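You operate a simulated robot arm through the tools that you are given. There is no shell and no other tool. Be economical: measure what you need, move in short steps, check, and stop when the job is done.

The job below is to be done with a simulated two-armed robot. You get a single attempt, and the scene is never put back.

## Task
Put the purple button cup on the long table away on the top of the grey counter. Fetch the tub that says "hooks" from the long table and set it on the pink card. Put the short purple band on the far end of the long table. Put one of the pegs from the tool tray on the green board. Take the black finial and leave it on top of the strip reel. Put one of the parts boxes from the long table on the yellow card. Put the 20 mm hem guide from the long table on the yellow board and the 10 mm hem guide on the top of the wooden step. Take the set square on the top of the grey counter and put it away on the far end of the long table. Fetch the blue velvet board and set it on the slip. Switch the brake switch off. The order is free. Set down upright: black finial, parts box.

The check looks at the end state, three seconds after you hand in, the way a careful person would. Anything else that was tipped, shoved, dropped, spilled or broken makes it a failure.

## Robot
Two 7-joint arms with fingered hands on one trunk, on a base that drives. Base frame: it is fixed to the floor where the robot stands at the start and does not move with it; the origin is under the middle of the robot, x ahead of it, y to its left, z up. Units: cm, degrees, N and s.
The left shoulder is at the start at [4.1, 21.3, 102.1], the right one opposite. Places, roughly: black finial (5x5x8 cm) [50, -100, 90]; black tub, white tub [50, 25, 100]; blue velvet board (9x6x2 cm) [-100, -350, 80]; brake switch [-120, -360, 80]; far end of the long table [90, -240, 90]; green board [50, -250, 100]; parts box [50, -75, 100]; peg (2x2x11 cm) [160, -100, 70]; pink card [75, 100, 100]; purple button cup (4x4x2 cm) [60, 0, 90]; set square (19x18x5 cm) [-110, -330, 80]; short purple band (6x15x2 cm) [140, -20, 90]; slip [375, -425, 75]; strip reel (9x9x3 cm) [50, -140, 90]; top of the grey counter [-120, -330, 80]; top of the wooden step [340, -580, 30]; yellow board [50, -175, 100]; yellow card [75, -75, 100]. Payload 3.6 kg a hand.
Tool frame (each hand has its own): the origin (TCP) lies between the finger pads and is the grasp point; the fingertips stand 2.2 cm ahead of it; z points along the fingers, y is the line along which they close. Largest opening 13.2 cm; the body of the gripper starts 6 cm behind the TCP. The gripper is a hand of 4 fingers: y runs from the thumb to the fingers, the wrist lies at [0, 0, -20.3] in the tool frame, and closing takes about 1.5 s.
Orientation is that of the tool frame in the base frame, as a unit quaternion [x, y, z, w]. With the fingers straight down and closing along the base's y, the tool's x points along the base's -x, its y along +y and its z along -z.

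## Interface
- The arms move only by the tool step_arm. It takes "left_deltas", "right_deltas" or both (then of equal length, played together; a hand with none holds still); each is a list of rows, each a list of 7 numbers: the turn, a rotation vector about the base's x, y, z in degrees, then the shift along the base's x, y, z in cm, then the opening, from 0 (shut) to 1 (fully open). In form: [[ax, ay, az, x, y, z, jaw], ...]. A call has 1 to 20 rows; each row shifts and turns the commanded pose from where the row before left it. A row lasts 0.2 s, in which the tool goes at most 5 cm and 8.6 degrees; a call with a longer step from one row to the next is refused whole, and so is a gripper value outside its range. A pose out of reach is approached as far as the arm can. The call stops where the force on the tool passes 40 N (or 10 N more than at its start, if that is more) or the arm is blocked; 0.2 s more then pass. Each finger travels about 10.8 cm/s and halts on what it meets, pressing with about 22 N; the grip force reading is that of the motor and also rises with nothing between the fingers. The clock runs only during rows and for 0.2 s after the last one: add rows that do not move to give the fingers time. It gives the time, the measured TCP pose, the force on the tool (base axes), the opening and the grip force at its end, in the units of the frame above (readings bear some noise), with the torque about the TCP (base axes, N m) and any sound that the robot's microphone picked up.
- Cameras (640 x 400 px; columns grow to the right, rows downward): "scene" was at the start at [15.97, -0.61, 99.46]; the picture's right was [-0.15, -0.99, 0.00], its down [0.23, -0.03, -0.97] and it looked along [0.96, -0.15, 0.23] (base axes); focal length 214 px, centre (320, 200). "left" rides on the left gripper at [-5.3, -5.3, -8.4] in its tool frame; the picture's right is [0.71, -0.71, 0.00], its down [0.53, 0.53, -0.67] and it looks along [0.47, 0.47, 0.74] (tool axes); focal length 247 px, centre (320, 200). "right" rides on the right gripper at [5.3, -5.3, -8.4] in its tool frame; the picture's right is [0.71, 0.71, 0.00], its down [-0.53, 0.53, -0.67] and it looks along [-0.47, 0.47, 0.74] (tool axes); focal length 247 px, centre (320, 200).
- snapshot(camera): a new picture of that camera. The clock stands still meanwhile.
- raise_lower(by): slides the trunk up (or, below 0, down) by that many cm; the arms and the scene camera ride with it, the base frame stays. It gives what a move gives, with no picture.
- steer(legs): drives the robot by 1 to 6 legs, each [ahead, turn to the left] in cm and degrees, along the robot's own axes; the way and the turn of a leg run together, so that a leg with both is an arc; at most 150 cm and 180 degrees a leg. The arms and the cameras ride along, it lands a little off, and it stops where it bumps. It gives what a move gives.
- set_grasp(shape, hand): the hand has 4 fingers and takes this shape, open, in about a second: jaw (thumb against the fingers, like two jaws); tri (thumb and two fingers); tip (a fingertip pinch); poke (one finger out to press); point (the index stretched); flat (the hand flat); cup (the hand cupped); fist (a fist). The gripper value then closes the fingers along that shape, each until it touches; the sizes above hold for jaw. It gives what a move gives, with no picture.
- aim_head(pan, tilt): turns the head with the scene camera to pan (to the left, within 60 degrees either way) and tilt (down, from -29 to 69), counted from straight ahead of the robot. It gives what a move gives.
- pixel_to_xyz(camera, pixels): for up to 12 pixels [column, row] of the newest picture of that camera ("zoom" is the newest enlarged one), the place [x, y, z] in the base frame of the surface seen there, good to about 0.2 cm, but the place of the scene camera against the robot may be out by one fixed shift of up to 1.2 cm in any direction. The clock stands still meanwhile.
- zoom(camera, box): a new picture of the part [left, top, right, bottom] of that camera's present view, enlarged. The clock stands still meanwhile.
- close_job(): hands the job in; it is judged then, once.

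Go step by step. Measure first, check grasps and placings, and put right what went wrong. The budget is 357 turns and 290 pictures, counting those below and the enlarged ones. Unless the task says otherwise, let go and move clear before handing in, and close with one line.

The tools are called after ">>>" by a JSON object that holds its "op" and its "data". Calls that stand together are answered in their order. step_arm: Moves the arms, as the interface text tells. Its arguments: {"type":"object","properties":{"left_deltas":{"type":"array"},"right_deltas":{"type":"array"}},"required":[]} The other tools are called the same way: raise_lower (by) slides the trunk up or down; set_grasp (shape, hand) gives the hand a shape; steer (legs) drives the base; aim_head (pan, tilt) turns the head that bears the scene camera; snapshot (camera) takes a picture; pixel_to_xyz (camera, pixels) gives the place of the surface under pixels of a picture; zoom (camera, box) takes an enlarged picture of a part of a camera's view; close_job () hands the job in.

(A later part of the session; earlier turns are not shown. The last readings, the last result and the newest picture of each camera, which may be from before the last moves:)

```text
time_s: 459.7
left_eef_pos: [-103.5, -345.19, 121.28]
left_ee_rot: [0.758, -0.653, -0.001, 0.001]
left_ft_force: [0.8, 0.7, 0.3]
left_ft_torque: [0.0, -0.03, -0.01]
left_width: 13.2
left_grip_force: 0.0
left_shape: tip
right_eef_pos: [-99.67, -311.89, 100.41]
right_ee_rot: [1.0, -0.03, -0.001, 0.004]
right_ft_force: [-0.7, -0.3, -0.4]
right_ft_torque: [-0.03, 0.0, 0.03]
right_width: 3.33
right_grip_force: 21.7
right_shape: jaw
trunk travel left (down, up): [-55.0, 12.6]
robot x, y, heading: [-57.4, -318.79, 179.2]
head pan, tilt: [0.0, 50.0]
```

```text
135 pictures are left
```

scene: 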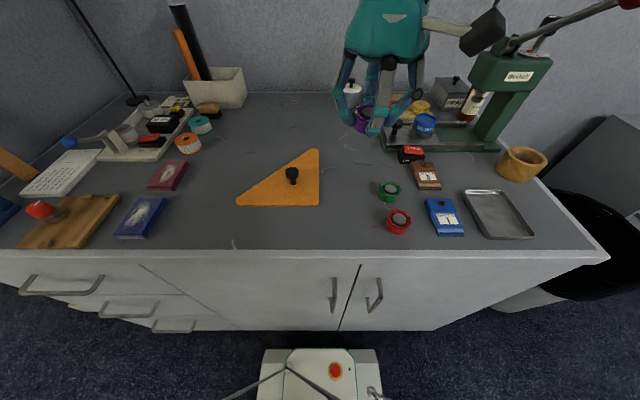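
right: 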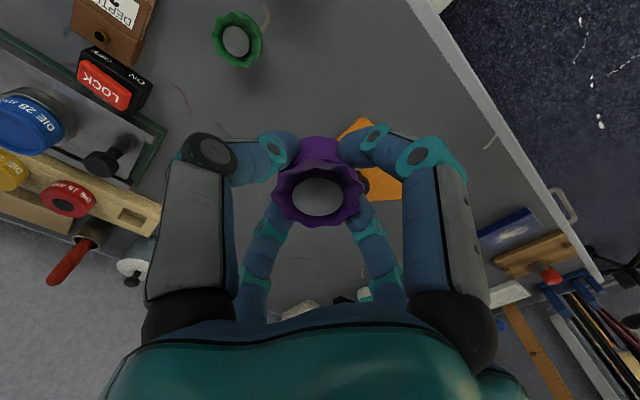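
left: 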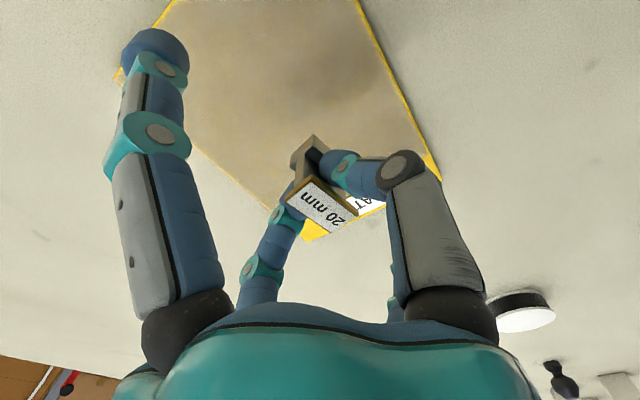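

>>> {"op": "step_arm", "data": {"right_deltas": [[0, 0, 0, 0, 0, -4.5, 0], [0, 0, 0, 0, 0, -4.5, 0], [0, 0, 0, 0, 0, -4.5, 0], [0, 0, 0, 0, 0, -3, 0], [0, 0, 0, 0, 0, -0.8, 0], [0, 0, 0, 0, 0, 0, 0]]}}

>>> {"op": "snapshot", "data": {"camera": "scene"}}

```text
time_s: 461.1
left_eef_pos: [-103.59, -344.98, 121.18]
left_ee_rot: [0.758, -0.653, -0.001, 0.001]
left_ft_force: [-1.2, 0.3, -0.2]
left_ft_torque: [-0.02, 0.0, 0.0]
left_width: 13.22
left_grip_force: 0.0
left_shape: tip
right_eef_pos: [-99.64, -311.66, 83.02]
right_ee_rot: [1.0, -0.03, -0.001, 0.006]
right_ft_force: [-0.2, 0.1, -0.5]
right_ft_torque: [-0.02, 0.01, 0.02]
right_width: 3.31
right_grip_force: 21.9
right_shape: jaw
trunk travel left (down, up): [-55.0, 12.6]
robot x, y, heading: [-57.42, -318.94, 179.3]
head pan, tilt: [0.0, 50.0]
```

```text
134 pictures are left
```

scene: 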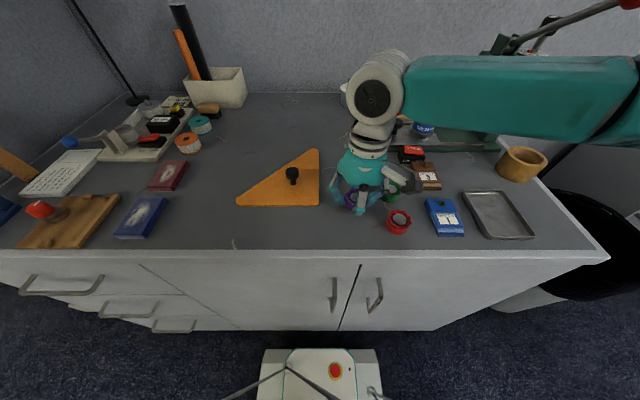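

>>> {"op": "step_arm", "data": {"right_deltas": [[0, 0, 0, 0, 0, -0.35, 0], [0, 0, 0, 0, 0, -0.2, 0], [0, 0, 0, 0, 0, 0, 0]]}}

>>> {"op": "zoom", "data": {"camera": "scene", "box": [290, 130, 430, 240]}}

```text
time_s: 461.9
left_eef_pos: [-103.55, -345.08, 121.17]
left_ee_rot: [0.757, -0.653, -0.001, 0.002]
left_ft_force: [0.3, 0.4, 0.1]
left_ft_torque: [-0.01, 0.04, 0.02]
left_width: 13.21
left_grip_force: 0.1
left_shape: tip
right_eef_pos: [-99.64, -311.77, 82.67]
right_ee_rot: [1.0, -0.03, -0.002, 0.005]
right_ft_force: [-1.6, 1.6, 8.9]
right_ft_torque: [0.12, 0.02, -0.02]
right_width: 3.34
right_grip_force: 22.0
right_shape: jaw
trunk travel left (down, up): [-55.0, 12.6]
robot x, y, heading: [-57.28, -319.25, 179.3]
head pan, tilt: [0.0, 50.0]
```

```text
3.64 times, centred on (360, 185) of scene
```

zoom: 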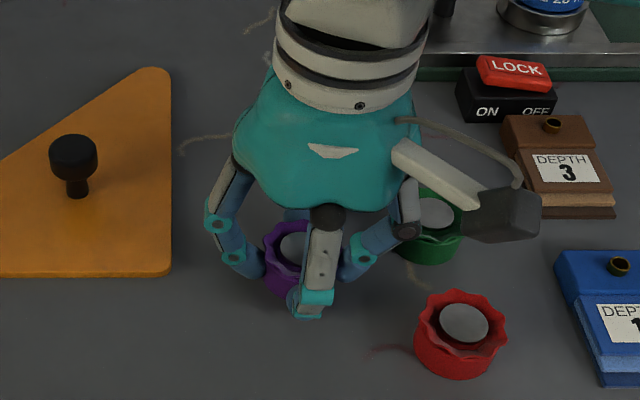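

Contact. I open only a little (neighbours are near) and lift straight up.

>>> {"op": "step_arm", "data": {"right_deltas": [[0, 0, 0, 0, 0, 0, 0.29], [0, 0, 0, 0, 0, 0, 0.33], [0, 0, 0, 0, 0, 0, 0.38], [0, 0, 0, 0, 0, 0, 0.4], [0, 0, 0, 0, 0, 1.5, 0.4], [0, 0, 0, 0, 0, 3, 0.4], [0, 0, 0, 0, 0, 4, 0.4], [0, 0, 0, 0, 0, 4, 0.4], [0, 0, 0, 0, 0, 4, 0.4], [0, 0, 0, 0, 0, 4, 0.4]]}}

>>> {"op": "snapshot", "data": {"camera": "scene"}}

```text
time_s: 464.1
left_eef_pos: [-103.53, -345.03, 121.1]
left_ee_rot: [0.758, -0.652, -0.001, 0.001]
left_ft_force: [-0.8, -0.1, 0.6]
left_ft_torque: [0.03, 0.01, -0.01]
left_width: 13.21
left_grip_force: 0.1
left_shape: tip
right_eef_pos: [-100.05, -311.61, 102.94]
right_ee_rot: [1.0, -0.03, 0.0, 0.004]
right_ft_force: [0.6, -0.4, -0.2]
right_ft_torque: [0.01, -0.03, 0.0]
right_width: 5.26
right_grip_force: 0.1
right_shape: jaw
trunk travel left (down, up): [-55.0, 12.6]
robot x, y, heading: [-57.39, -319.19, 179.7]
head pan, tilt: [0.0, 50.0]
```

```text
132 pictures are left
```

scene: 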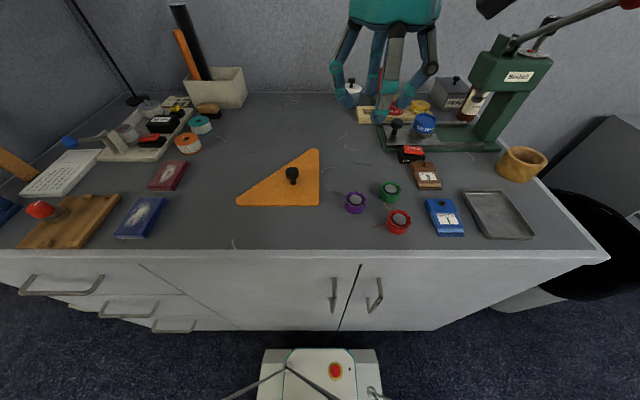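

The cup stands on the counter. I shift the robot south to y≈-348, from where the switch, velvet board (left hand) and set square (right hand) are all in reach.

>>> {"op": "step_arm", "data": {"right_deltas": [[0, 0, 0, 1, 3, 3, 0.6], [0, 0, 0, 1, 3, 3, 0.8], [0, 0, 0, 1, 3, 3, 1], [0, 0, 0, 1, 3, 3, 1], [0, 0, 0, 0, 0, 0, 1]]}}

>>> {"op": "steer", "data": {"legs": [[-30, 0]]}}

>>> {"op": "steer", "data": {"legs": [[0, 45]]}}

>>> {"op": "steer", "data": {"legs": [[0, 15]]}}

>>> {"op": "steer", "data": {"legs": [[33, 0]]}}

>>> {"op": "steer", "data": {"legs": [[0, -45]]}}

>>> {"op": "steer", "data": {"legs": [[0, -15]]}}

>>> {"op": "steer", "data": {"legs": [[12, 0]]}}

>>> {"op": "snapshot", "data": {"camera": "scene"}}

```text
time_s: 465.3
left_eef_pos: [-103.62, -345.06, 120.92]
left_ee_rot: [0.758, -0.652, -0.001, 0.002]
left_ft_force: [0.6, 0.1, -0.1]
left_ft_torque: [-0.01, 0.02, 0.0]
left_width: 13.21
left_grip_force: 0.1
left_shape: tip
right_eef_pos: [-95.83, -299.72, 114.89]
right_ee_rot: [1.0, -0.03, -0.001, 0.004]
right_ft_force: [-0.4, -0.4, 0.0]
right_ft_torque: [0.0, -0.01, -0.01]
right_width: 13.18
right_grip_force: 0.0
right_shape: jaw
trunk travel left (down, up): [-55.0, 12.6]
robot x, y, heading: [-57.05, -319.04, 179.7]
head pan, tilt: [0.0, 50.0]
```

```text
time_s: 467.4
left_eef_pos: [-73.58, -345.06, 121.11]
left_ee_rot: [0.756, -0.655, 0.0, 0.001]
left_ft_force: [0.0, 0.6, 0.5]
left_ft_torque: [0.0, 0.0, 0.01]
left_width: 13.22
left_grip_force: 0.1
left_shape: tip
right_eef_pos: [-65.51, -299.87, 114.78]
right_ee_rot: [0.999, -0.032, -0.002, 0.004]
right_ft_force: [0.3, -0.3, -0.5]
right_ft_torque: [0.0, -0.02, 0.01]
right_width: 13.18
right_grip_force: 0.1
right_shape: jaw
trunk travel left (down, up): [-55.0, 12.6]
robot x, y, heading: [-27.11, -319.19, 179.2]
head pan, tilt: [0.0, 50.0]
```

```text
time_s: 469.9
left_eef_pos: [-40.95, -370.77, 121.13]
left_ee_rot: [0.952, -0.306, 0.0, 0.002]
left_ft_force: [0.5, -0.2, 0.2]
left_ft_torque: [0.05, 0.01, -0.02]
left_width: 13.21
left_grip_force: 0.0
left_shape: tip
right_eef_pos: [-68.06, -333.83, 114.68]
right_ee_rot: [0.932, 0.362, 0.001, 0.004]
right_ft_force: [0.2, 0.1, 0.6]
right_ft_torque: [0.01, 0.02, -0.02]
right_width: 13.19
right_grip_force: 0.1
right_shape: jaw
trunk travel left (down, up): [-55.0, 12.6]
robot x, y, heading: [-29.71, -316.98, -134.8]
head pan, tilt: [0.0, 50.0]
```

```text
time_s: 471.1
left_eef_pos: [-26.68, -371.86, 121.42]
left_ee_rot: [0.984, -0.18, 0.0, 0.002]
left_ft_force: [0.1, 0.1, 0.1]
left_ft_torque: [0.01, 0.01, 0.0]
left_width: 13.19
left_grip_force: 0.0
left_shape: tip
right_eef_pos: [-62.48, -343.01, 114.93]
right_ee_rot: [0.877, 0.481, 0.002, 0.004]
right_ft_force: [-0.6, -0.2, 0.9]
right_ft_torque: [-0.02, 0.0, -0.01]
right_width: 13.21
right_grip_force: 0.0
right_shape: jaw
trunk travel left (down, up): [-55.0, 12.6]
robot x, y, heading: [-30.94, -316.33, -119.6]
head pan, tilt: [0.0, 50.0]
```

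```text
time_s: 473.4
left_eef_pos: [-43.81, -401.57, 121.21]
left_ee_rot: [0.984, -0.18, 0.0, 0.002]
left_ft_force: [-0.8, -0.1, 0.5]
left_ft_torque: [0.02, 0.0, -0.04]
left_width: 13.19
left_grip_force: 0.0
left_shape: tip
right_eef_pos: [-79.58, -372.64, 114.89]
right_ee_rot: [0.878, 0.479, 0.002, 0.003]
right_ft_force: [0.0, -0.3, 0.2]
right_ft_torque: [0.03, 0.0, 0.0]
right_width: 13.21
right_grip_force: 0.1
right_shape: jaw
trunk travel left (down, up): [-55.0, 12.6]
robot x, y, heading: [-47.77, -345.8, -120.0]
head pan, tilt: [0.0, 50.0]
```

```text
time_s: 475.9
left_eef_pos: [-85.2, -387.94, 121.45]
left_ee_rot: [0.837, -0.548, -0.001, 0.002]
left_ft_force: [0.0, 0.2, -0.2]
left_ft_torque: [0.03, -0.02, 0.01]
left_width: 13.21
left_grip_force: 0.1
left_shape: tip
right_eef_pos: [-89.37, -342.21, 114.89]
right_ee_rot: [0.995, 0.1, -0.001, 0.005]
right_ft_force: [0.0, -0.6, -1.1]
right_ft_torque: [-0.04, -0.02, 0.02]
right_width: 13.21
right_grip_force: 0.1
right_shape: jaw
trunk travel left (down, up): [-55.0, 12.6]
robot x, y, heading: [-46.93, -349.91, -165.1]
head pan, tilt: [0.0, 50.0]
```

```text
time_s: 477.1
left_eef_pos: [-93.44, -377.3, 121.4]
left_ee_rot: [0.76, -0.65, -0.001, 0.001]
left_ft_force: [0.3, 0.2, 0.3]
left_ft_torque: [0.01, 0.01, 0.0]
left_width: 13.22
left_grip_force: 0.0
left_shape: tip
right_eef_pos: [-85.99, -331.88, 115.06]
right_ee_rot: [1.0, -0.027, -0.001, 0.004]
right_ft_force: [-0.7, 0.3, -1.2]
right_ft_torque: [0.02, -0.03, 0.0]
right_width: 13.19
right_grip_force: 0.0
right_shape: jaw
trunk travel left (down, up): [-55.0, 12.6]
robot x, y, heading: [-47.29, -350.9, 180.0]
head pan, tilt: [0.0, 50.0]
```

```text
time_s: 478.3
left_eef_pos: [-102.12, -376.67, 121.4]
left_ee_rot: [0.759, -0.65, 0.003, 0.005]
left_ft_force: [-0.5, 0.2, 0.2]
left_ft_torque: [-0.03, -0.13, 0.0]
left_width: 13.2
left_grip_force: 0.0
left_shape: tip
right_eef_pos: [-94.85, -331.05, 115.11]
right_ee_rot: [1.0, -0.026, -0.001, 0.007]
right_ft_force: [-0.1, 0.0, -0.6]
right_ft_torque: [-0.06, 0.02, -0.01]
right_width: 13.2
right_grip_force: 0.1
right_shape: jaw
trunk travel left (down, up): [-55.0, 12.6]
robot x, y, heading: [-56.24, -350.92, -179.3]
head pan, tilt: [0.0, 50.0]
stopped in leg 1: the robot was blocked; the commanded pose is now the measured one
```

```text
131 pictures are left
```

scene: 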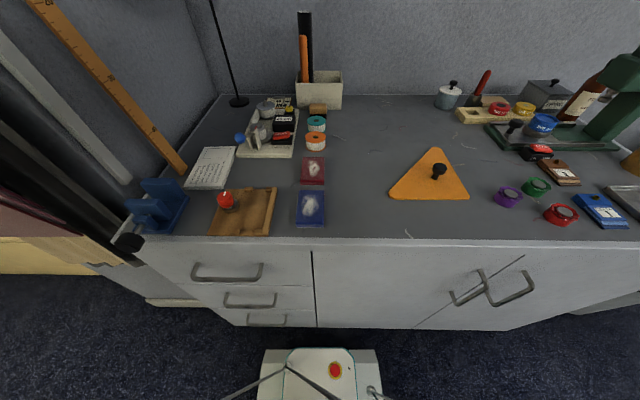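

The last leg was stopped; I check the left side for contact.

>>> {"op": "aim_head", "data": {"pan": 50, "tilt": 15}}

>>> {"op": "snapshot", "data": {"camera": "scene"}}

```text
time_s: 479.5
left_eef_pos: [-101.76, -376.48, 121.37]
left_ee_rot: [0.759, -0.651, 0.004, 0.005]
left_ft_force: [-0.5, 1.3, -0.2]
left_ft_torque: [0.01, 0.01, -0.01]
left_width: 13.2
left_grip_force: 0.0
left_shape: tip
right_eef_pos: [-94.46, -330.89, 115.1]
right_ee_rot: [1.0, -0.027, -0.003, 0.007]
right_ft_force: [-0.4, 0.4, -0.3]
right_ft_torque: [-0.01, -0.02, 0.01]
right_width: 13.2
right_grip_force: 0.0
right_shape: jaw
trunk travel left (down, up): [-55.0, 12.6]
robot x, y, heading: [-56.36, -350.87, -180.0]
head pan, tilt: [50.0, 15.0]
```

```text
130 pictures are left
```

scene: 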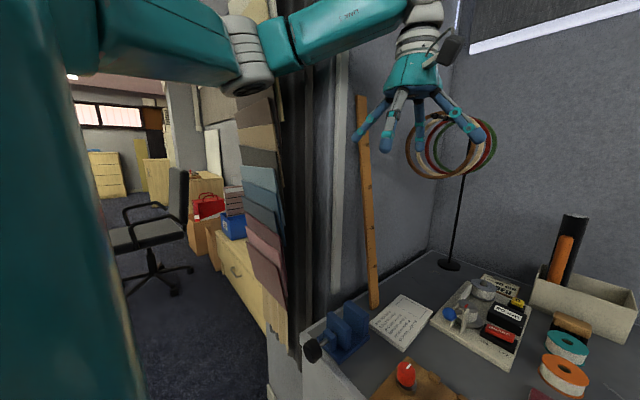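

The elbow is next to the swatch stand. I back off a bit and bring the left hand inward.

>>> {"op": "steer", "data": {"legs": [[-6, 0]]}}

>>> {"op": "step_arm", "data": {"left_deltas": [[0, 0, 0, 0, 3.5, -1, 1], [0, 0, 0, 0, 3.5, -1, 1], [0, 0, 0, 0, 3.5, -1, 1], [0, 0, 0, 0, 3.5, -1, 1], [0, 0, 0, 0, 0, 0, 1]]}}

>>> {"op": "snapshot", "data": {"camera": "scene"}}

```text
time_s: 480.4
left_eef_pos: [-97.26, -377.3, 120.77]
left_ee_rot: [0.758, -0.652, 0.004, -0.001]
left_ft_force: [1.1, -0.1, -0.6]
left_ft_torque: [-0.01, 0.01, -0.01]
left_width: 13.2
left_grip_force: 0.0
left_shape: tip
right_eef_pos: [-89.85, -331.69, 114.75]
right_ee_rot: [1.0, -0.027, 0.003, 0.004]
right_ft_force: [0.9, -0.3, 0.6]
right_ft_torque: [-0.02, 0.04, 0.02]
right_width: 13.2
right_grip_force: 0.0
right_shape: jaw
trunk travel left (down, up): [-55.0, 12.6]
robot x, y, heading: [-50.03, -351.19, -179.8]
head pan, tilt: [50.0, 15.0]
```

```text
time_s: 481.6
left_eef_pos: [-97.43, -362.94, 116.67]
left_ee_rot: [0.759, -0.652, 0.006, -0.003]
left_ft_force: [-0.1, -0.9, 0.8]
left_ft_torque: [-0.01, 0.01, 0.01]
left_width: 13.2
left_grip_force: 0.1
left_shape: tip
right_eef_pos: [-90.06, -331.73, 114.7]
right_ee_rot: [1.0, -0.027, 0.004, 0.004]
right_ft_force: [-0.3, -0.2, -0.8]
right_ft_torque: [0.02, 0.0, 0.03]
right_width: 13.2
right_grip_force: 0.0
right_shape: jaw
trunk travel left (down, up): [-55.0, 12.6]
robot x, y, heading: [-50.19, -351.02, -179.9]
head pan, tilt: [50.0, 15.0]
```

```text
129 pictures are left
```

scene: 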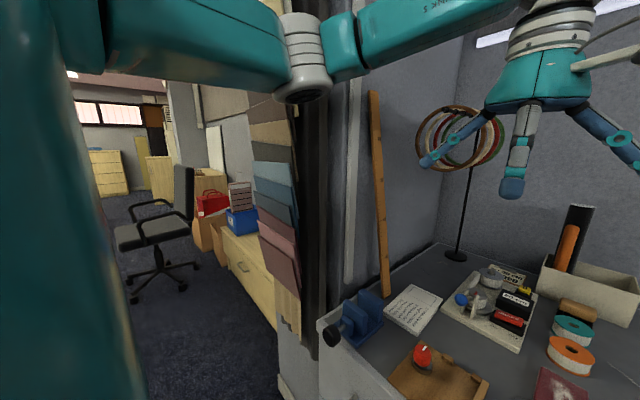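

>>> {"op": "pixel_to_xyz", "data": {"camera": "scene", "pixels": [[300, 90], [270, 90], [330, 60], [275, 140], [310, 200], [355, 200], [378, 150], [505, 320], [515, 322], [495, 318]]}}

```text
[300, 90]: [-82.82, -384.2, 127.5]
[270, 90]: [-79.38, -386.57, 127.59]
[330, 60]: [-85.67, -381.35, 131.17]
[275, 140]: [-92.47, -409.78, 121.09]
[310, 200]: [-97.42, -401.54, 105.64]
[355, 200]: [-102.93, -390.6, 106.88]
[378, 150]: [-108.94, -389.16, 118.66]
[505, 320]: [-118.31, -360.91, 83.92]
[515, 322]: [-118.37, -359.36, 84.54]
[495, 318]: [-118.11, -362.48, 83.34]
```

The brake rocker's raised OFF end is at ≈(-119,-359). I go 6 cm forward, set the left hand to "poke" and look at it.

>>> {"op": "steer", "data": {"legs": [[6, 0]]}}

>>> {"op": "set_grasp", "data": {"hand": "left", "shape": "poke"}}

>>> {"op": "snapshot", "data": {"camera": "left"}}

>>> {"op": "aim_head", "data": {"pan": 15, "tilt": 20}}

>>> {"op": "snapshot", "data": {"camera": "scene"}}

```text
time_s: 482.6
left_eef_pos: [-103.79, -362.86, 116.55]
left_ee_rot: [0.759, -0.651, 0.006, -0.003]
left_ft_force: [-0.9, -0.3, -0.4]
left_ft_torque: [-0.04, -0.02, 0.01]
left_width: 13.18
left_grip_force: 0.1
left_shape: tip
right_eef_pos: [-96.41, -331.61, 114.76]
right_ee_rot: [1.0, -0.028, 0.006, 0.004]
right_ft_force: [0.0, -0.1, -0.6]
right_ft_torque: [0.01, -0.06, 0.0]
right_width: 13.19
right_grip_force: 0.0
right_shape: jaw
trunk travel left (down, up): [-55.0, 12.6]
robot x, y, heading: [-56.41, -351.16, -180.2]
head pan, tilt: [50.0, 15.0]
```

```text
time_s: 483.5
left_eef_pos: [-103.54, -362.83, 116.73]
left_ee_rot: [0.759, -0.651, 0.006, -0.002]
left_ft_force: [0.1, 0.4, -0.8]
left_ft_torque: [-0.03, 0.01, 0.02]
left_width: 0.03
left_grip_force: 0.0
left_shape: poke
right_eef_pos: [-96.24, -331.54, 114.7]
right_ee_rot: [1.0, -0.028, 0.003, 0.004]
right_ft_force: [-0.1, -0.3, -0.8]
right_ft_torque: [0.02, -0.01, -0.01]
right_width: 13.21
right_grip_force: 0.1
right_shape: jaw
trunk travel left (down, up): [-55.0, 12.6]
robot x, y, heading: [-56.25, -351.12, -180.2]
head pan, tilt: [50.0, 15.0]
```

```text
128 pictures are left
```

left: 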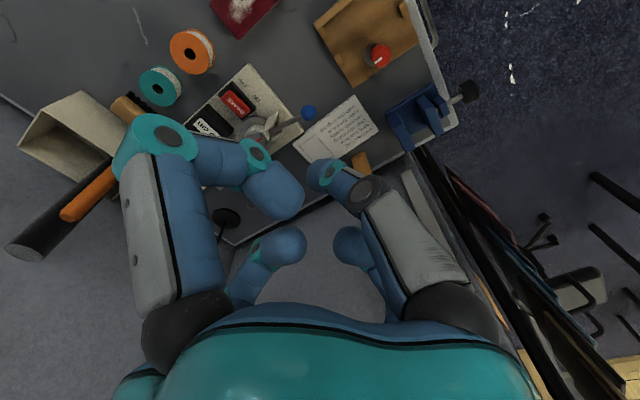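

```text
time_s: 484.5
left_eef_pos: [-103.7, -362.88, 116.66]
left_ee_rot: [0.759, -0.651, 0.006, -0.002]
left_ft_force: [1.1, -0.8, 0.0]
left_ft_torque: [0.03, -0.05, 0.02]
left_width: 0.0
left_grip_force: 0.1
left_shape: poke
right_eef_pos: [-96.14, -331.56, 114.76]
right_ee_rot: [1.0, -0.028, 0.004, 0.003]
right_ft_force: [1.1, 0.1, 0.2]
right_ft_torque: [0.01, 0.02, 0.01]
right_width: 13.2
right_grip_force: 0.2
right_shape: jaw
trunk travel left (down, up): [-55.0, 12.6]
robot x, y, heading: [-56.57, -351.4, -180.0]
head pan, tilt: [15.0, 20.0]
```

```text
127 pictures are left
```

scene: 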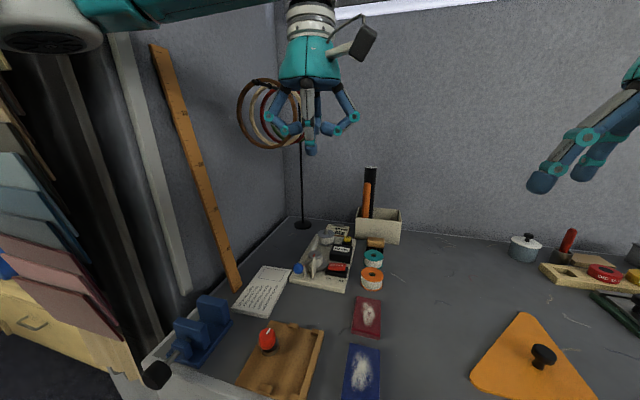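

>>> {"op": "pixel_to_xyz", "data": {"camera": "left", "pixels": [[320, 168], [316, 175], [330, 165], [290, 195], [295, 240], [345, 235], [232, 95], [243, 105], [224, 112]]}}

>>> {"op": "zoom", "data": {"camera": "left", "box": [180, 60, 340, 160]}}

>>> {"op": "zoom", "data": {"camera": "scene", "box": [260, 60, 380, 170]}}

```text
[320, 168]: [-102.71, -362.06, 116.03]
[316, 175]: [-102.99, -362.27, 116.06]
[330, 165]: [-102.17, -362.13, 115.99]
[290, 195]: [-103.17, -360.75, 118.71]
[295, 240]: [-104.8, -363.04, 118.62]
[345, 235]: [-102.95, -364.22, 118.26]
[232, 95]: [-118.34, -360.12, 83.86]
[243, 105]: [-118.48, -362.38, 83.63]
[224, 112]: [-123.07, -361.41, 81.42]
```

```text
4.00 times, centred on (260, 110) of left
```

zoom: 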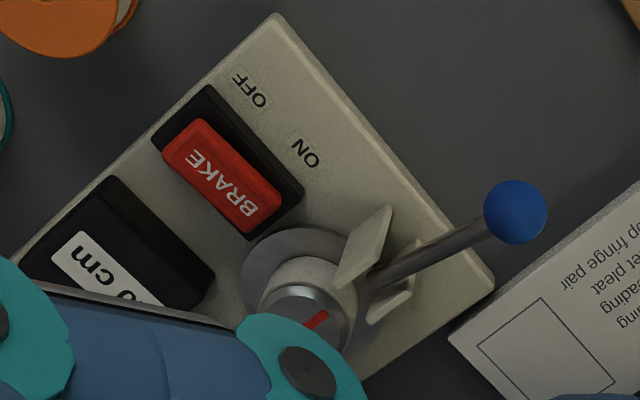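

```text
3.64 times, centred on (320, 115) of scene
```

zoom: 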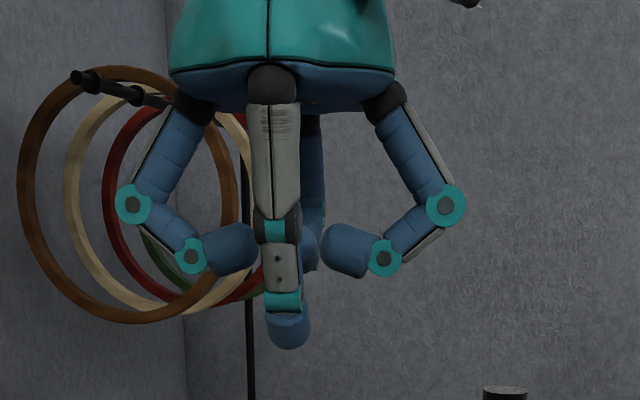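

>>> {"op": "pixel_to_xyz", "data": {"camera": "left", "pixels": [[224, 98], [227, 99], [230, 101], [226, 95], [222, 100], [238, 108], [246, 112], [218, 95]]}}

```text
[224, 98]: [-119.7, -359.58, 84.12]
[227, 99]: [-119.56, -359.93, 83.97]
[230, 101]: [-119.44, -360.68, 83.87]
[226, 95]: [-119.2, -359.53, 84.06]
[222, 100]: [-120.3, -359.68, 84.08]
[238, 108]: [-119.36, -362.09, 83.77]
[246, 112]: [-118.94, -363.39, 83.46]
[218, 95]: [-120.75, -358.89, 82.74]
```

The rocker's OFF end is at (-119.5,-359.5), z 84.1 against 83.4 at the ON end, so it is ON. I check the neighbouring knob's height before pressing.

>>> {"op": "pixel_to_xyz", "data": {"camera": "left", "pixels": [[256, 135], [250, 128], [262, 142], [275, 115], [212, 125], [205, 115], [232, 130], [260, 95]]}}

>>> {"op": "raise_lower", "data": {"by": -15}}

```text
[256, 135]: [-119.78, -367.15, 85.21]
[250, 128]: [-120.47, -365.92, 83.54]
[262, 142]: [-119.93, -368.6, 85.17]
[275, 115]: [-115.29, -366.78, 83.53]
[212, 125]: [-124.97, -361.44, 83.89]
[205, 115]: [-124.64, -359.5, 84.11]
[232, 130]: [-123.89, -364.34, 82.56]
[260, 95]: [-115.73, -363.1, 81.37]
```

```text
time_s: 486.3
left_eef_pos: [-103.63, -362.94, 101.79]
left_ee_rot: [0.758, -0.652, 0.006, -0.001]
left_ft_force: [-1.3, -0.1, 0.2]
left_ft_torque: [-0.01, -0.01, 0.03]
left_width: 0.0
left_grip_force: 0.0
left_shape: poke
right_eef_pos: [-96.16, -331.49, 99.95]
right_ee_rot: [1.0, -0.028, 0.004, 0.004]
right_ft_force: [-0.2, -0.2, -1.0]
right_ft_torque: [0.01, 0.01, 0.03]
right_width: 13.19
right_grip_force: 0.1
right_shape: jaw
trunk travel left (down, up): [-40.0, 27.6]
robot x, y, heading: [-56.38, -351.33, -179.8]
head pan, tilt: [15.0, 20.0]
```

>>> {"op": "step_arm", "data": {"left_deltas": [[0, 6.7, 0, -2.5, 0.6, 0, 0], [0, 6.7, 0, -2.5, 0.6, -1, 0], [0, 6.6, 0, -2.5, 0.6, -2, 0], [0, 0, 0, -2.5, 0.6, -2, 0], [0, 0, 0, -2.5, 0.5, -2, 0], [0, 0, 0, -2.6, 0.5, -2, 0], [0, 0, 0, 0, 0, 0, 0]]}}

>>> {"op": "snapshot", "data": {"camera": "left"}}

>>> {"op": "aim_head", "data": {"pan": 10, "tilt": 35}}

>>> {"op": "snapshot", "data": {"camera": "scene"}}

```text
time_s: 487.9
left_eef_pos: [-118.74, -359.75, 92.44]
left_ee_rot: [0.749, -0.641, -0.125, 0.112]
left_ft_force: [-0.1, -0.1, -0.9]
left_ft_torque: [-0.03, 0.0, 0.0]
left_width: 0.01
left_grip_force: 0.1
left_shape: poke
right_eef_pos: [-96.17, -331.6, 99.78]
right_ee_rot: [1.0, -0.028, 0.004, 0.004]
right_ft_force: [0.1, 0.8, 0.6]
right_ft_torque: [0.01, 0.0, -0.01]
right_width: 13.2
right_grip_force: 0.0
right_shape: jaw
trunk travel left (down, up): [-40.0, 27.6]
robot x, y, heading: [-56.64, -351.23, -179.9]
head pan, tilt: [15.0, 20.0]
```

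```text
124 pictures are left
```

left: 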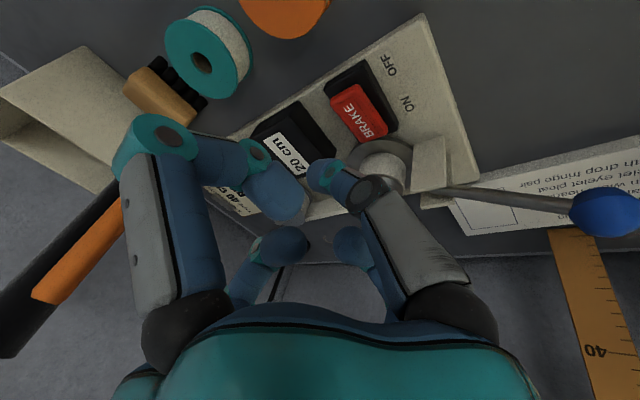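

```text
time_s: 488.6
left_eef_pos: [-118.74, -359.63, 92.6]
left_ee_rot: [0.748, -0.642, -0.126, 0.112]
left_ft_force: [-0.2, -0.1, 0.1]
left_ft_torque: [0.02, 0.02, 0.0]
left_width: 0.0
left_grip_force: 0.0
left_shape: poke
right_eef_pos: [-96.14, -331.55, 99.87]
right_ee_rot: [1.0, -0.027, 0.004, 0.003]
right_ft_force: [0.0, -0.2, 0.1]
right_ft_torque: [0.03, -0.01, 0.0]
right_width: 13.24
right_grip_force: 0.0
right_shape: jaw
trunk travel left (down, up): [-40.0, 27.6]
robot x, y, heading: [-56.27, -350.95, -179.9]
head pan, tilt: [10.0, 35.0]
```

```text
123 pictures are left
```

scene: 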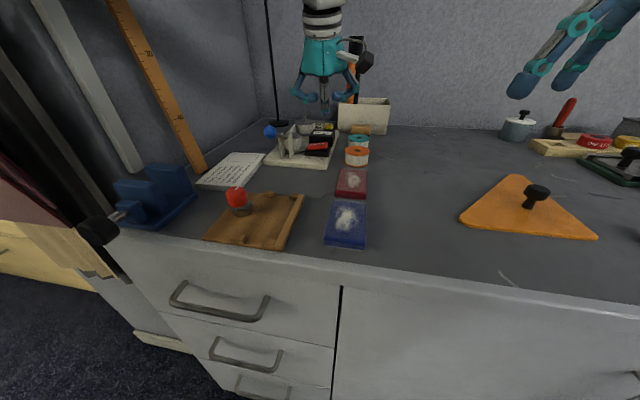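

>>> {"op": "pixel_to_xyz", "data": {"camera": "left", "pixels": [[318, 170], [314, 178], [322, 162], [333, 95], [340, 90], [350, 110], [330, 105]]}}

>>> {"op": "zoom", "data": {"camera": "scene", "box": [260, 60, 400, 180]}}

```text
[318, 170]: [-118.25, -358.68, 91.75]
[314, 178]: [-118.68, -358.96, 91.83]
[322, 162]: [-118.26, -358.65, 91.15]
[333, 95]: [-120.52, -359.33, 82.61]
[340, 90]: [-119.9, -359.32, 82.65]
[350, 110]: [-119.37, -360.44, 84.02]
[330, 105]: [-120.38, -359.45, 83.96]
```

```text
3.33 times, centred on (330, 120) of scene
```

zoom: 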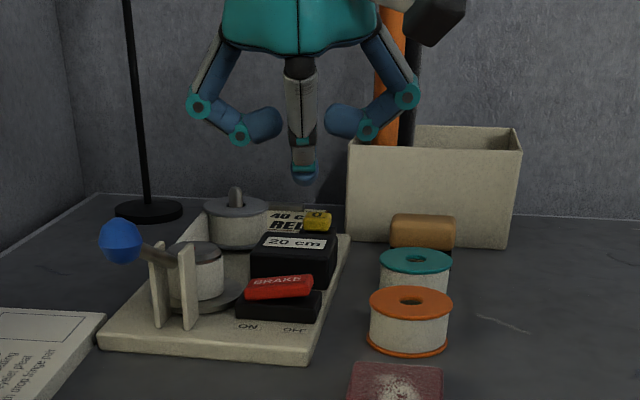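

The fingertip is above the OFF end. I lower it and press gently.

>>> {"op": "step_arm", "data": {"left_deltas": [[0, 0, 0, 0, -0.4, -3, 0], [0, 0, 0, 0, 0, -2.3, 0], [0, 0, 0, 0, 0, 0, 0]]}}

>>> {"op": "zoom", "data": {"camera": "scene", "box": [290, 100, 370, 170]}}

>>> {"op": "snapshot", "data": {"camera": "left"}}

```text
time_s: 489.4
left_eef_pos: [-118.72, -359.97, 87.22]
left_ee_rot: [0.747, -0.643, -0.126, 0.111]
left_ft_force: [-0.3, -0.7, -0.4]
left_ft_torque: [-0.01, -0.02, -0.01]
left_width: 0.0
left_grip_force: 0.0
left_shape: poke
right_eef_pos: [-96.15, -331.58, 99.91]
right_ee_rot: [1.0, -0.028, 0.004, 0.004]
right_ft_force: [0.2, 0.8, 0.4]
right_ft_torque: [0.02, 0.04, 0.01]
right_width: 13.2
right_grip_force: 0.0
right_shape: jaw
trunk travel left (down, up): [-40.0, 27.6]
robot x, y, heading: [-56.31, -350.96, -180.0]
head pan, tilt: [10.0, 35.0]
```

```text
5.71 times, centred on (330, 135) of scene
```

zoom: 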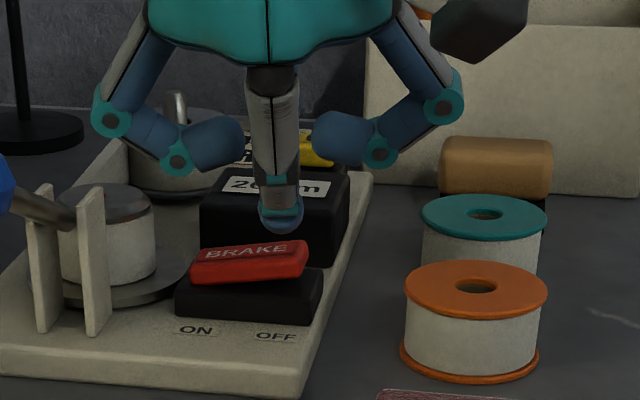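

```text
120 pictures are left
```

left: 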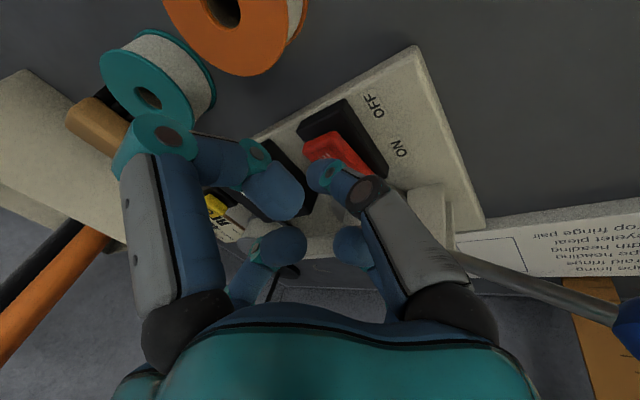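

>>> {"op": "step_arm", "data": {"left_deltas": [[0, 0, 0, 0.4, 0.2, -0.8, 0], [0, 0, 0, 0, 0, -0.5, 0], [0, 0, 0, 0, 0, -0.4, 0], [0, 0, 0, 0, 0, 0, 0]]}}

>>> {"op": "zoom", "data": {"camera": "scene", "box": [290, 100, 370, 170]}}

```text
time_s: 490.4
left_eef_pos: [-118.22, -359.78, 85.6]
left_ee_rot: [0.748, -0.642, -0.127, 0.112]
left_ft_force: [1.1, 0.3, 4.8]
left_ft_torque: [-0.02, 0.02, 0.0]
left_width: 0.0
left_grip_force: 0.0
left_shape: poke
right_eef_pos: [-96.05, -331.67, 99.73]
right_ee_rot: [1.0, -0.028, 0.003, 0.004]
right_ft_force: [-0.9, -0.2, 0.2]
right_ft_torque: [-0.03, -0.03, -0.01]
right_width: 13.18
right_grip_force: 0.1
right_shape: jaw
trunk travel left (down, up): [-40.0, 27.6]
robot x, y, heading: [-56.44, -351.05, -180.0]
head pan, tilt: [10.0, 35.0]
```

```text
5.71 times, centred on (330, 135) of scene
```

zoom: 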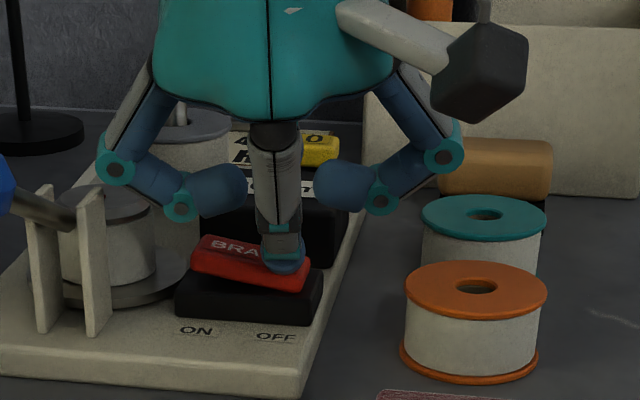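

The rocker has tipped to OFF. I press a bit more, then lift and verify.

>>> {"op": "step_arm", "data": {"left_deltas": [[0, 0, 0, 0, 0, -0.4, 0], [0, 0, 0, 0, 0, 0, 0], [0, 0, 0, 0, 0, 1.5, 0], [0, 0, 0, 0, 0, 4, 0], [0, 0, 0, 0, 0, 4, 0], [0, 0, 0, 1, 0, 3, 0]]}}

>>> {"op": "zoom", "data": {"camera": "scene", "box": [290, 100, 370, 170]}}

```text
time_s: 491.9
left_eef_pos: [-117.09, -359.92, 97.81]
left_ee_rot: [0.748, -0.642, -0.125, 0.111]
left_ft_force: [-0.6, 0.0, 0.6]
left_ft_torque: [0.0, 0.03, 0.04]
left_width: 0.0
left_grip_force: 0.2
left_shape: poke
right_eef_pos: [-96.15, -331.52, 99.86]
right_ee_rot: [1.0, -0.027, 0.003, 0.003]
right_ft_force: [0.2, 0.1, -0.8]
right_ft_torque: [-0.03, 0.02, -0.02]
right_width: 13.19
right_grip_force: 0.1
right_shape: jaw
trunk travel left (down, up): [-40.0, 27.6]
robot x, y, heading: [-56.72, -351.29, -180.0]
head pan, tilt: [10.0, 35.0]
```

```text
5.71 times, centred on (330, 135) of scene
```

zoom: 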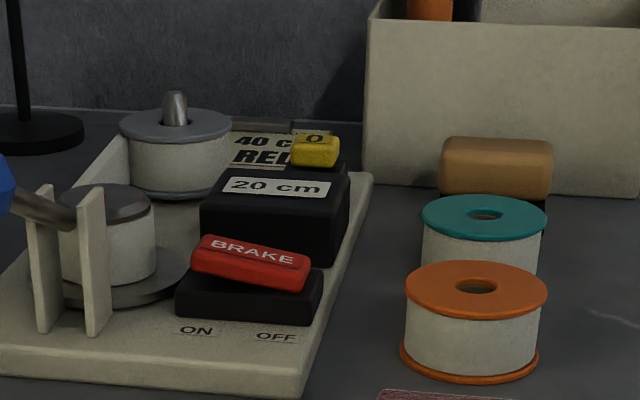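

The brake is OFF. Next I level the left hand, switch to "tip", and align over the blue velvet board.

>>> {"op": "step_arm", "data": {"left_deltas": [[0, -6.7, 0, 2.5, 0.5, 2, 0], [0, -6.7, 0, 2.5, 0.5, 2, 0], [0, -6.6, 0, 2.5, 0.8, 2, 0], [0, 0, 8.1, 2, 1, 0, 0], [0, 0, 8.1, 2, 1, 0, 0], [0, 0, 8.1, 2, 1, 0, 0], [0, 0, 8.1, 2, 1, 0, 0], [0, 0, 8.1, 1, 1, 0, 0], [0, 0, 8.1, 1, 1, 0, 0], [0, 0, 8.1, 1, 0, 0, 0], [0, 0, 8.1, 1, 0, 0, 0], [0, 0, 8.1, 0, 0, 0, 0], [0, 0, 8.1, 0, 0, 0, 0], [0, 0, 0, 0, 0, 0, 0]]}}

>>> {"op": "set_grasp", "data": {"hand": "left", "shape": "tip"}}

>>> {"op": "snapshot", "data": {"camera": "left"}}

```text
time_s: 494.9
left_eef_pos: [-97.79, -351.78, 103.76]
left_ee_rot: [1.0, -0.002, 0.003, -0.005]
left_ft_force: [-0.6, 0.1, -0.1]
left_ft_torque: [-0.02, -0.01, -0.02]
left_width: 0.01
left_grip_force: 0.2
left_shape: poke
right_eef_pos: [-96.13, -331.61, 99.92]
right_ee_rot: [1.0, -0.028, 0.003, 0.004]
right_ft_force: [-0.5, 0.4, 0.8]
right_ft_torque: [0.02, -0.01, -0.02]
right_width: 13.21
right_grip_force: 0.1
right_shape: jaw
trunk travel left (down, up): [-40.0, 27.6]
robot x, y, heading: [-56.69, -351.09, -179.9]
head pan, tilt: [10.0, 35.0]
```

```text
time_s: 495.8
left_eef_pos: [-97.89, -351.94, 103.77]
left_ee_rot: [1.0, -0.002, 0.003, -0.005]
left_ft_force: [-1.5, 0.4, 0.0]
left_ft_torque: [-0.01, -0.01, -0.04]
left_width: 13.2
left_grip_force: 0.0
left_shape: tip
right_eef_pos: [-96.11, -331.5, 99.87]
right_ee_rot: [1.0, -0.027, 0.003, 0.003]
right_ft_force: [-0.3, -0.5, 0.2]
right_ft_torque: [0.0, 0.02, -0.03]
right_width: 13.23
right_grip_force: 0.0
right_shape: jaw
trunk travel left (down, up): [-40.0, 27.6]
robot x, y, heading: [-56.29, -351.09, -180.0]
head pan, tilt: [10.0, 35.0]
```

```text
117 pictures are left
```

left: 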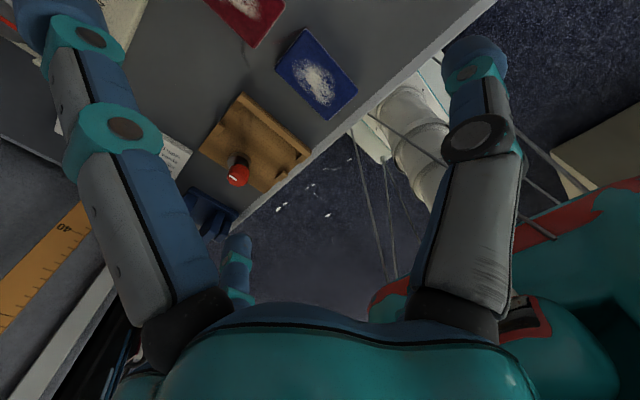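

>>> {"op": "pixel_to_xyz", "data": {"camera": "left", "pixels": [[70, 15], [50, 5], [90, 40], [278, 70], [307, 30], [355, 85], [325, 117], [283, 10], [255, 45], [240, 38]]}}

```text
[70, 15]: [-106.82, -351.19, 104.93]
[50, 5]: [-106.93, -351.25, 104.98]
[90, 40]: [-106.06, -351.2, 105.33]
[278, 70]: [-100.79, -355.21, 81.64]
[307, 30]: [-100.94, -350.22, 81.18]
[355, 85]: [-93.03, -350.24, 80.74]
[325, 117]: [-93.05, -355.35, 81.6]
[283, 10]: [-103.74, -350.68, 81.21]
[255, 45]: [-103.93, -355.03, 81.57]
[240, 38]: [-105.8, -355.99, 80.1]
```

Board: x -101…-93, y -355.3…-350.2, top 81.6. I descend at (-96.5,-352.8) and pinch across y.

>>> {"op": "step_arm", "data": {"left_deltas": [[0, 0, 0, 1.4, -0.85, -4, 0.7], [0, 0, 0, 0, 0, -4.5, 0.7], [0, 0, 0, 0, 0, -4.5, 0.7], [0, 0, 0, 0, 0, -4, 0.7], [0, 0, 0, 0, 0, -3, 0.7], [0, 0, 0, 0, 0, -0.9, 0.7], [0, 0, 0, 0, 0, 0, 0.7]]}}

>>> {"op": "snapshot", "data": {"camera": "left"}}

>>> {"op": "zoom", "data": {"camera": "scene", "box": [280, 120, 420, 260]}}

```text
time_s: 497.4
left_eef_pos: [-96.39, -352.76, 82.87]
left_ee_rot: [1.0, -0.002, 0.003, -0.005]
left_ft_force: [0.2, -1.0, -0.4]
left_ft_torque: [-0.01, 0.03, -0.03]
left_width: 9.3
left_grip_force: 0.0
left_shape: tip
right_eef_pos: [-96.11, -331.57, 99.7]
right_ee_rot: [1.0, -0.028, 0.003, 0.004]
right_ft_force: [0.7, -0.1, 0.6]
right_ft_torque: [0.02, 0.02, 0.0]
right_width: 13.19
right_grip_force: 0.2
right_shape: jaw
trunk travel left (down, up): [-40.0, 27.6]
robot x, y, heading: [-56.74, -350.92, -180.1]
head pan, tilt: [10.0, 35.0]
```

```text
116 pictures are left
```

left: 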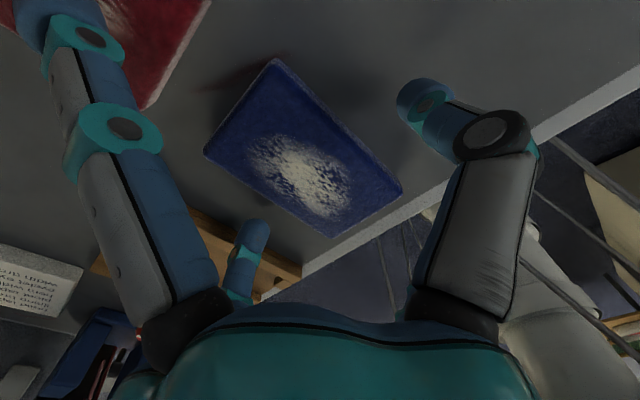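

```text
2.86 times, centred on (350, 190) of scene
```

zoom: 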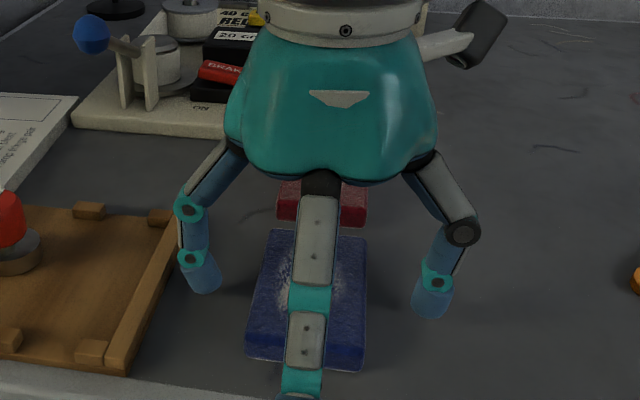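

Fingers straddle the board and clear the wooden tray. I close.

>>> {"op": "step_arm", "data": {"left_deltas": [[0, 0, 0, 0, 0, 0, 0.5], [0, 0, 0, 0, 0, 0, 0.4], [0, 0, 0, 0, 0, 0, 0.2], [0, 0, 0, 0, 0, 0, 0], [0, 0, 0, 0, 0, 0, 0], [0, 0, 0, 0, 0, 0, 0]]}}

>>> {"op": "step_arm", "data": {"left_deltas": [[0, 0, 0, 0, 0, 2, 0], [0, 0, 0, 0, 0, 4, 0], [0, 0, 0, 0, 0, 4, 0], [0, 0, 0, 0, 0, 4, 0], [0, 0, 0, 0, 0, 4, 0], [0, 0, 0, 0, 0, 0, 0]]}}

>>> {"op": "snapshot", "data": {"camera": "left"}}

```text
time_s: 498.8
left_eef_pos: [-96.4, -352.67, 82.97]
left_ee_rot: [1.0, -0.003, 0.003, -0.005]
left_ft_force: [-0.7, 0.3, -0.3]
left_ft_torque: [0.02, 0.02, 0.03]
left_width: 4.89
left_grip_force: 21.7
left_shape: tip
right_eef_pos: [-96.13, -331.48, 99.7]
right_ee_rot: [1.0, -0.028, 0.003, 0.004]
right_ft_force: [-0.3, -0.9, 0.2]
right_ft_torque: [0.02, 0.01, 0.04]
right_width: 13.22
right_grip_force: 0.1
right_shape: jaw
trunk travel left (down, up): [-40.0, 27.6]
robot x, y, heading: [-56.54, -351.14, -179.9]
head pan, tilt: [10.0, 35.0]
```

```text
time_s: 500.1
left_eef_pos: [-96.53, -352.87, 101.03]
left_ee_rot: [1.0, -0.003, 0.004, -0.006]
left_ft_force: [-0.2, 0.2, -0.3]
left_ft_torque: [-0.01, -0.02, 0.02]
left_width: 4.85
left_grip_force: 22.2
left_shape: tip
right_eef_pos: [-96.23, -331.52, 99.71]
right_ee_rot: [1.0, -0.028, 0.003, 0.003]
right_ft_force: [-0.8, -0.2, 0.5]
right_ft_torque: [-0.01, -0.04, 0.0]
right_width: 13.22
right_grip_force: 0.1
right_shape: jaw
trunk travel left (down, up): [-40.0, 27.6]
robot x, y, heading: [-56.46, -351.09, -180.1]
head pan, tilt: [10.0, 35.0]
```

```text
114 pictures are left
```

left: 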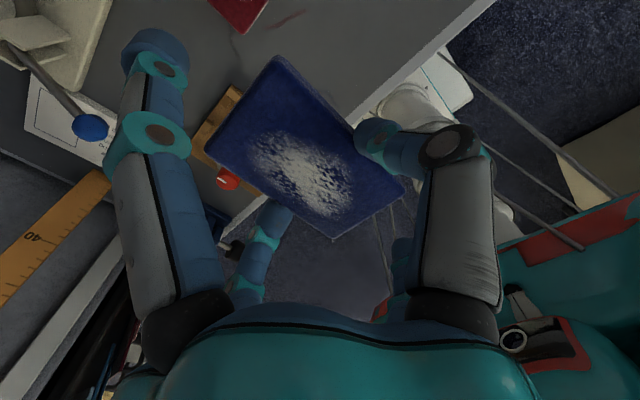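

Velvet board held. Now the right hand: "tip" shape and above the set-square knob.

>>> {"op": "set_grasp", "data": {"hand": "right", "shape": "tip"}}

>>> {"op": "step_arm", "data": {"right_deltas": [[0, 0, 0, -3, 2.5, 0, 1], [0, 0, 0, -3, 2.5, 0, 1], [0, 0, 0, -3, 2.5, 0, 1], [0, 0, 0, 0, 0, 0, 1]]}}

>>> {"op": "snapshot", "data": {"camera": "right"}}

```text
time_s: 501.1
left_eef_pos: [-96.47, -353.07, 100.98]
left_ee_rot: [1.0, -0.002, 0.003, -0.005]
left_ft_force: [0.0, 0.0, -0.9]
left_ft_torque: [0.01, 0.02, 0.01]
left_width: 4.85
left_grip_force: 22.2
left_shape: tip
right_eef_pos: [-96.28, -331.54, 99.88]
right_ee_rot: [1.0, -0.028, 0.003, 0.003]
right_ft_force: [0.8, -0.2, 0.3]
right_ft_torque: [0.0, -0.01, 0.02]
right_width: 13.19
right_grip_force: 0.2
right_shape: tip
trunk travel left (down, up): [-40.0, 27.6]
robot x, y, heading: [-56.37, -350.8, -180.2]
head pan, tilt: [10.0, 35.0]
```

```text
time_s: 502.1
left_eef_pos: [-96.45, -352.96, 100.87]
left_ee_rot: [1.0, -0.003, 0.004, -0.005]
left_ft_force: [0.2, -0.1, -1.7]
left_ft_torque: [0.01, 0.03, -0.02]
left_width: 4.87
left_grip_force: 22.1
left_shape: tip
right_eef_pos: [-105.2, -323.79, 99.82]
right_ee_rot: [1.0, -0.028, 0.004, 0.003]
right_ft_force: [0.0, 0.2, -0.7]
right_ft_torque: [-0.02, 0.03, 0.0]
right_width: 13.22
right_grip_force: 0.0
right_shape: tip
trunk travel left (down, up): [-40.0, 27.6]
robot x, y, heading: [-56.23, -350.98, -179.9]
head pan, tilt: [10.0, 35.0]
```

```text
113 pictures are left
```

right: 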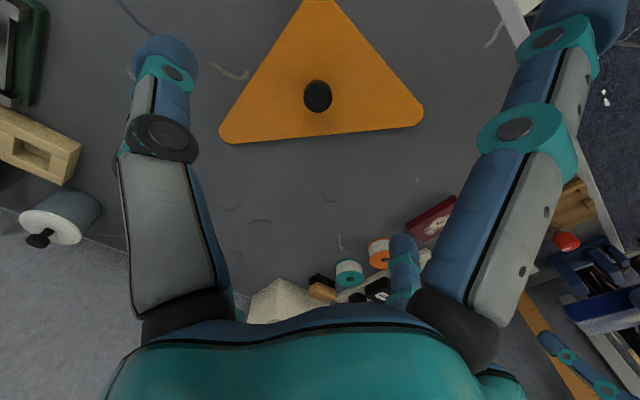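

>>> {"op": "pixel_to_xyz", "data": {"camera": "right", "pixels": [[318, 95], [307, 95], [330, 95], [318, 84], [225, 140], [420, 118], [300, 10], [318, 125]]}}

```text
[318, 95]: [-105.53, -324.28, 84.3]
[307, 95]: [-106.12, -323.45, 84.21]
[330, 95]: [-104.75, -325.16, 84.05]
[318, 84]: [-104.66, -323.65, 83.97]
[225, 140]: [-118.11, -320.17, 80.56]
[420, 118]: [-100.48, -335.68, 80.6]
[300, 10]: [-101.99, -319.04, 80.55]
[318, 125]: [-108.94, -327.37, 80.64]
```

Knob at (-105.4,-324.3), top 84.2, nearly over the centroid. I descend and pinch it.

>>> {"op": "step_arm", "data": {"right_deltas": [[0, 0, 0, -0.2, -0.5, -4, 0.5], [0, 0, 0, 0, 0, -4.5, 0.5], [0, 0, 0, 0, 0, -4, 0.5], [0, 0, 0, 0, 0, -2.5, 0.5], [0, 0, 0, 0, 0, -0.9, 0.5], [0, 0, 0, 0, 0, 0, 0.5], [0, 0, 0, 0, 0, 0, 0.3], [0, 0, 0, 0, 0, 0, 0.15], [0, 0, 0, 0, 0, 0, 0], [0, 0, 0, 0, 0, 0, 0], [0, 0, 0, 0, 0, 0, 0]]}}

>>> {"op": "snapshot", "data": {"camera": "right"}}

```text
time_s: 504.4
left_eef_pos: [-96.45, -352.95, 100.85]
left_ee_rot: [1.0, -0.003, 0.005, -0.004]
left_ft_force: [-0.7, 0.5, -0.1]
left_ft_torque: [0.01, -0.02, 0.02]
left_width: 4.86
left_grip_force: 22.3
left_shape: tip
right_eef_pos: [-105.5, -324.53, 83.92]
right_ee_rot: [1.0, -0.028, 0.003, 0.004]
right_ft_force: [-0.2, 0.6, -0.4]
right_ft_torque: [0.01, -0.01, 0.0]
right_width: 0.71
right_grip_force: 21.9
right_shape: tip
trunk travel left (down, up): [-40.0, 27.6]
robot x, y, heading: [-56.3, -351.19, -179.9]
head pan, tilt: [10.0, 35.0]
```

```text
112 pictures are left
```

right: 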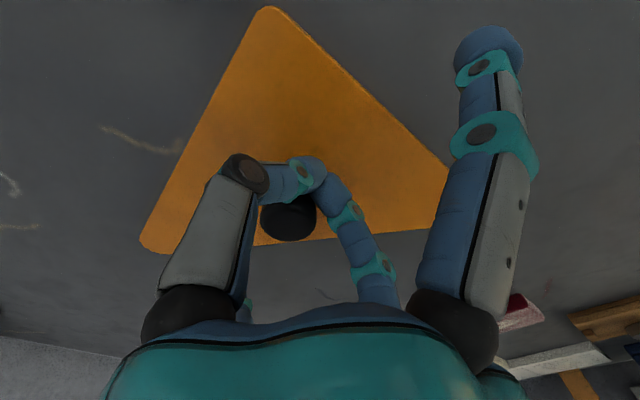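

>>> {"op": "pixel_to_xyz", "data": {"camera": "right", "pixels": [[290, 222], [275, 215], [305, 225], [270, 15], [150, 245], [320, 172]]}}

>>> {"op": "zoom", "data": {"camera": "right", "box": [220, 130, 420, 260]}}

```text
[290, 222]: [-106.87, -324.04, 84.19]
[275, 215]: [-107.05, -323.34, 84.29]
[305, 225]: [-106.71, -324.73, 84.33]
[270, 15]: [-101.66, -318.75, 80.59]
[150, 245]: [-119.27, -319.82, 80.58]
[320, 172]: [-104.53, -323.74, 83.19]
```

```text
3.08 times, centred on (320, 195) of right
```

zoom: 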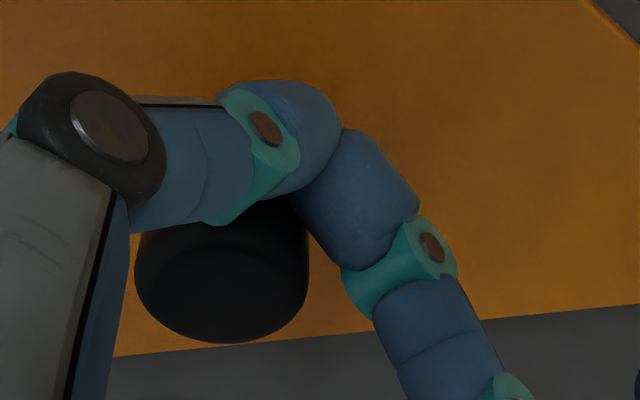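

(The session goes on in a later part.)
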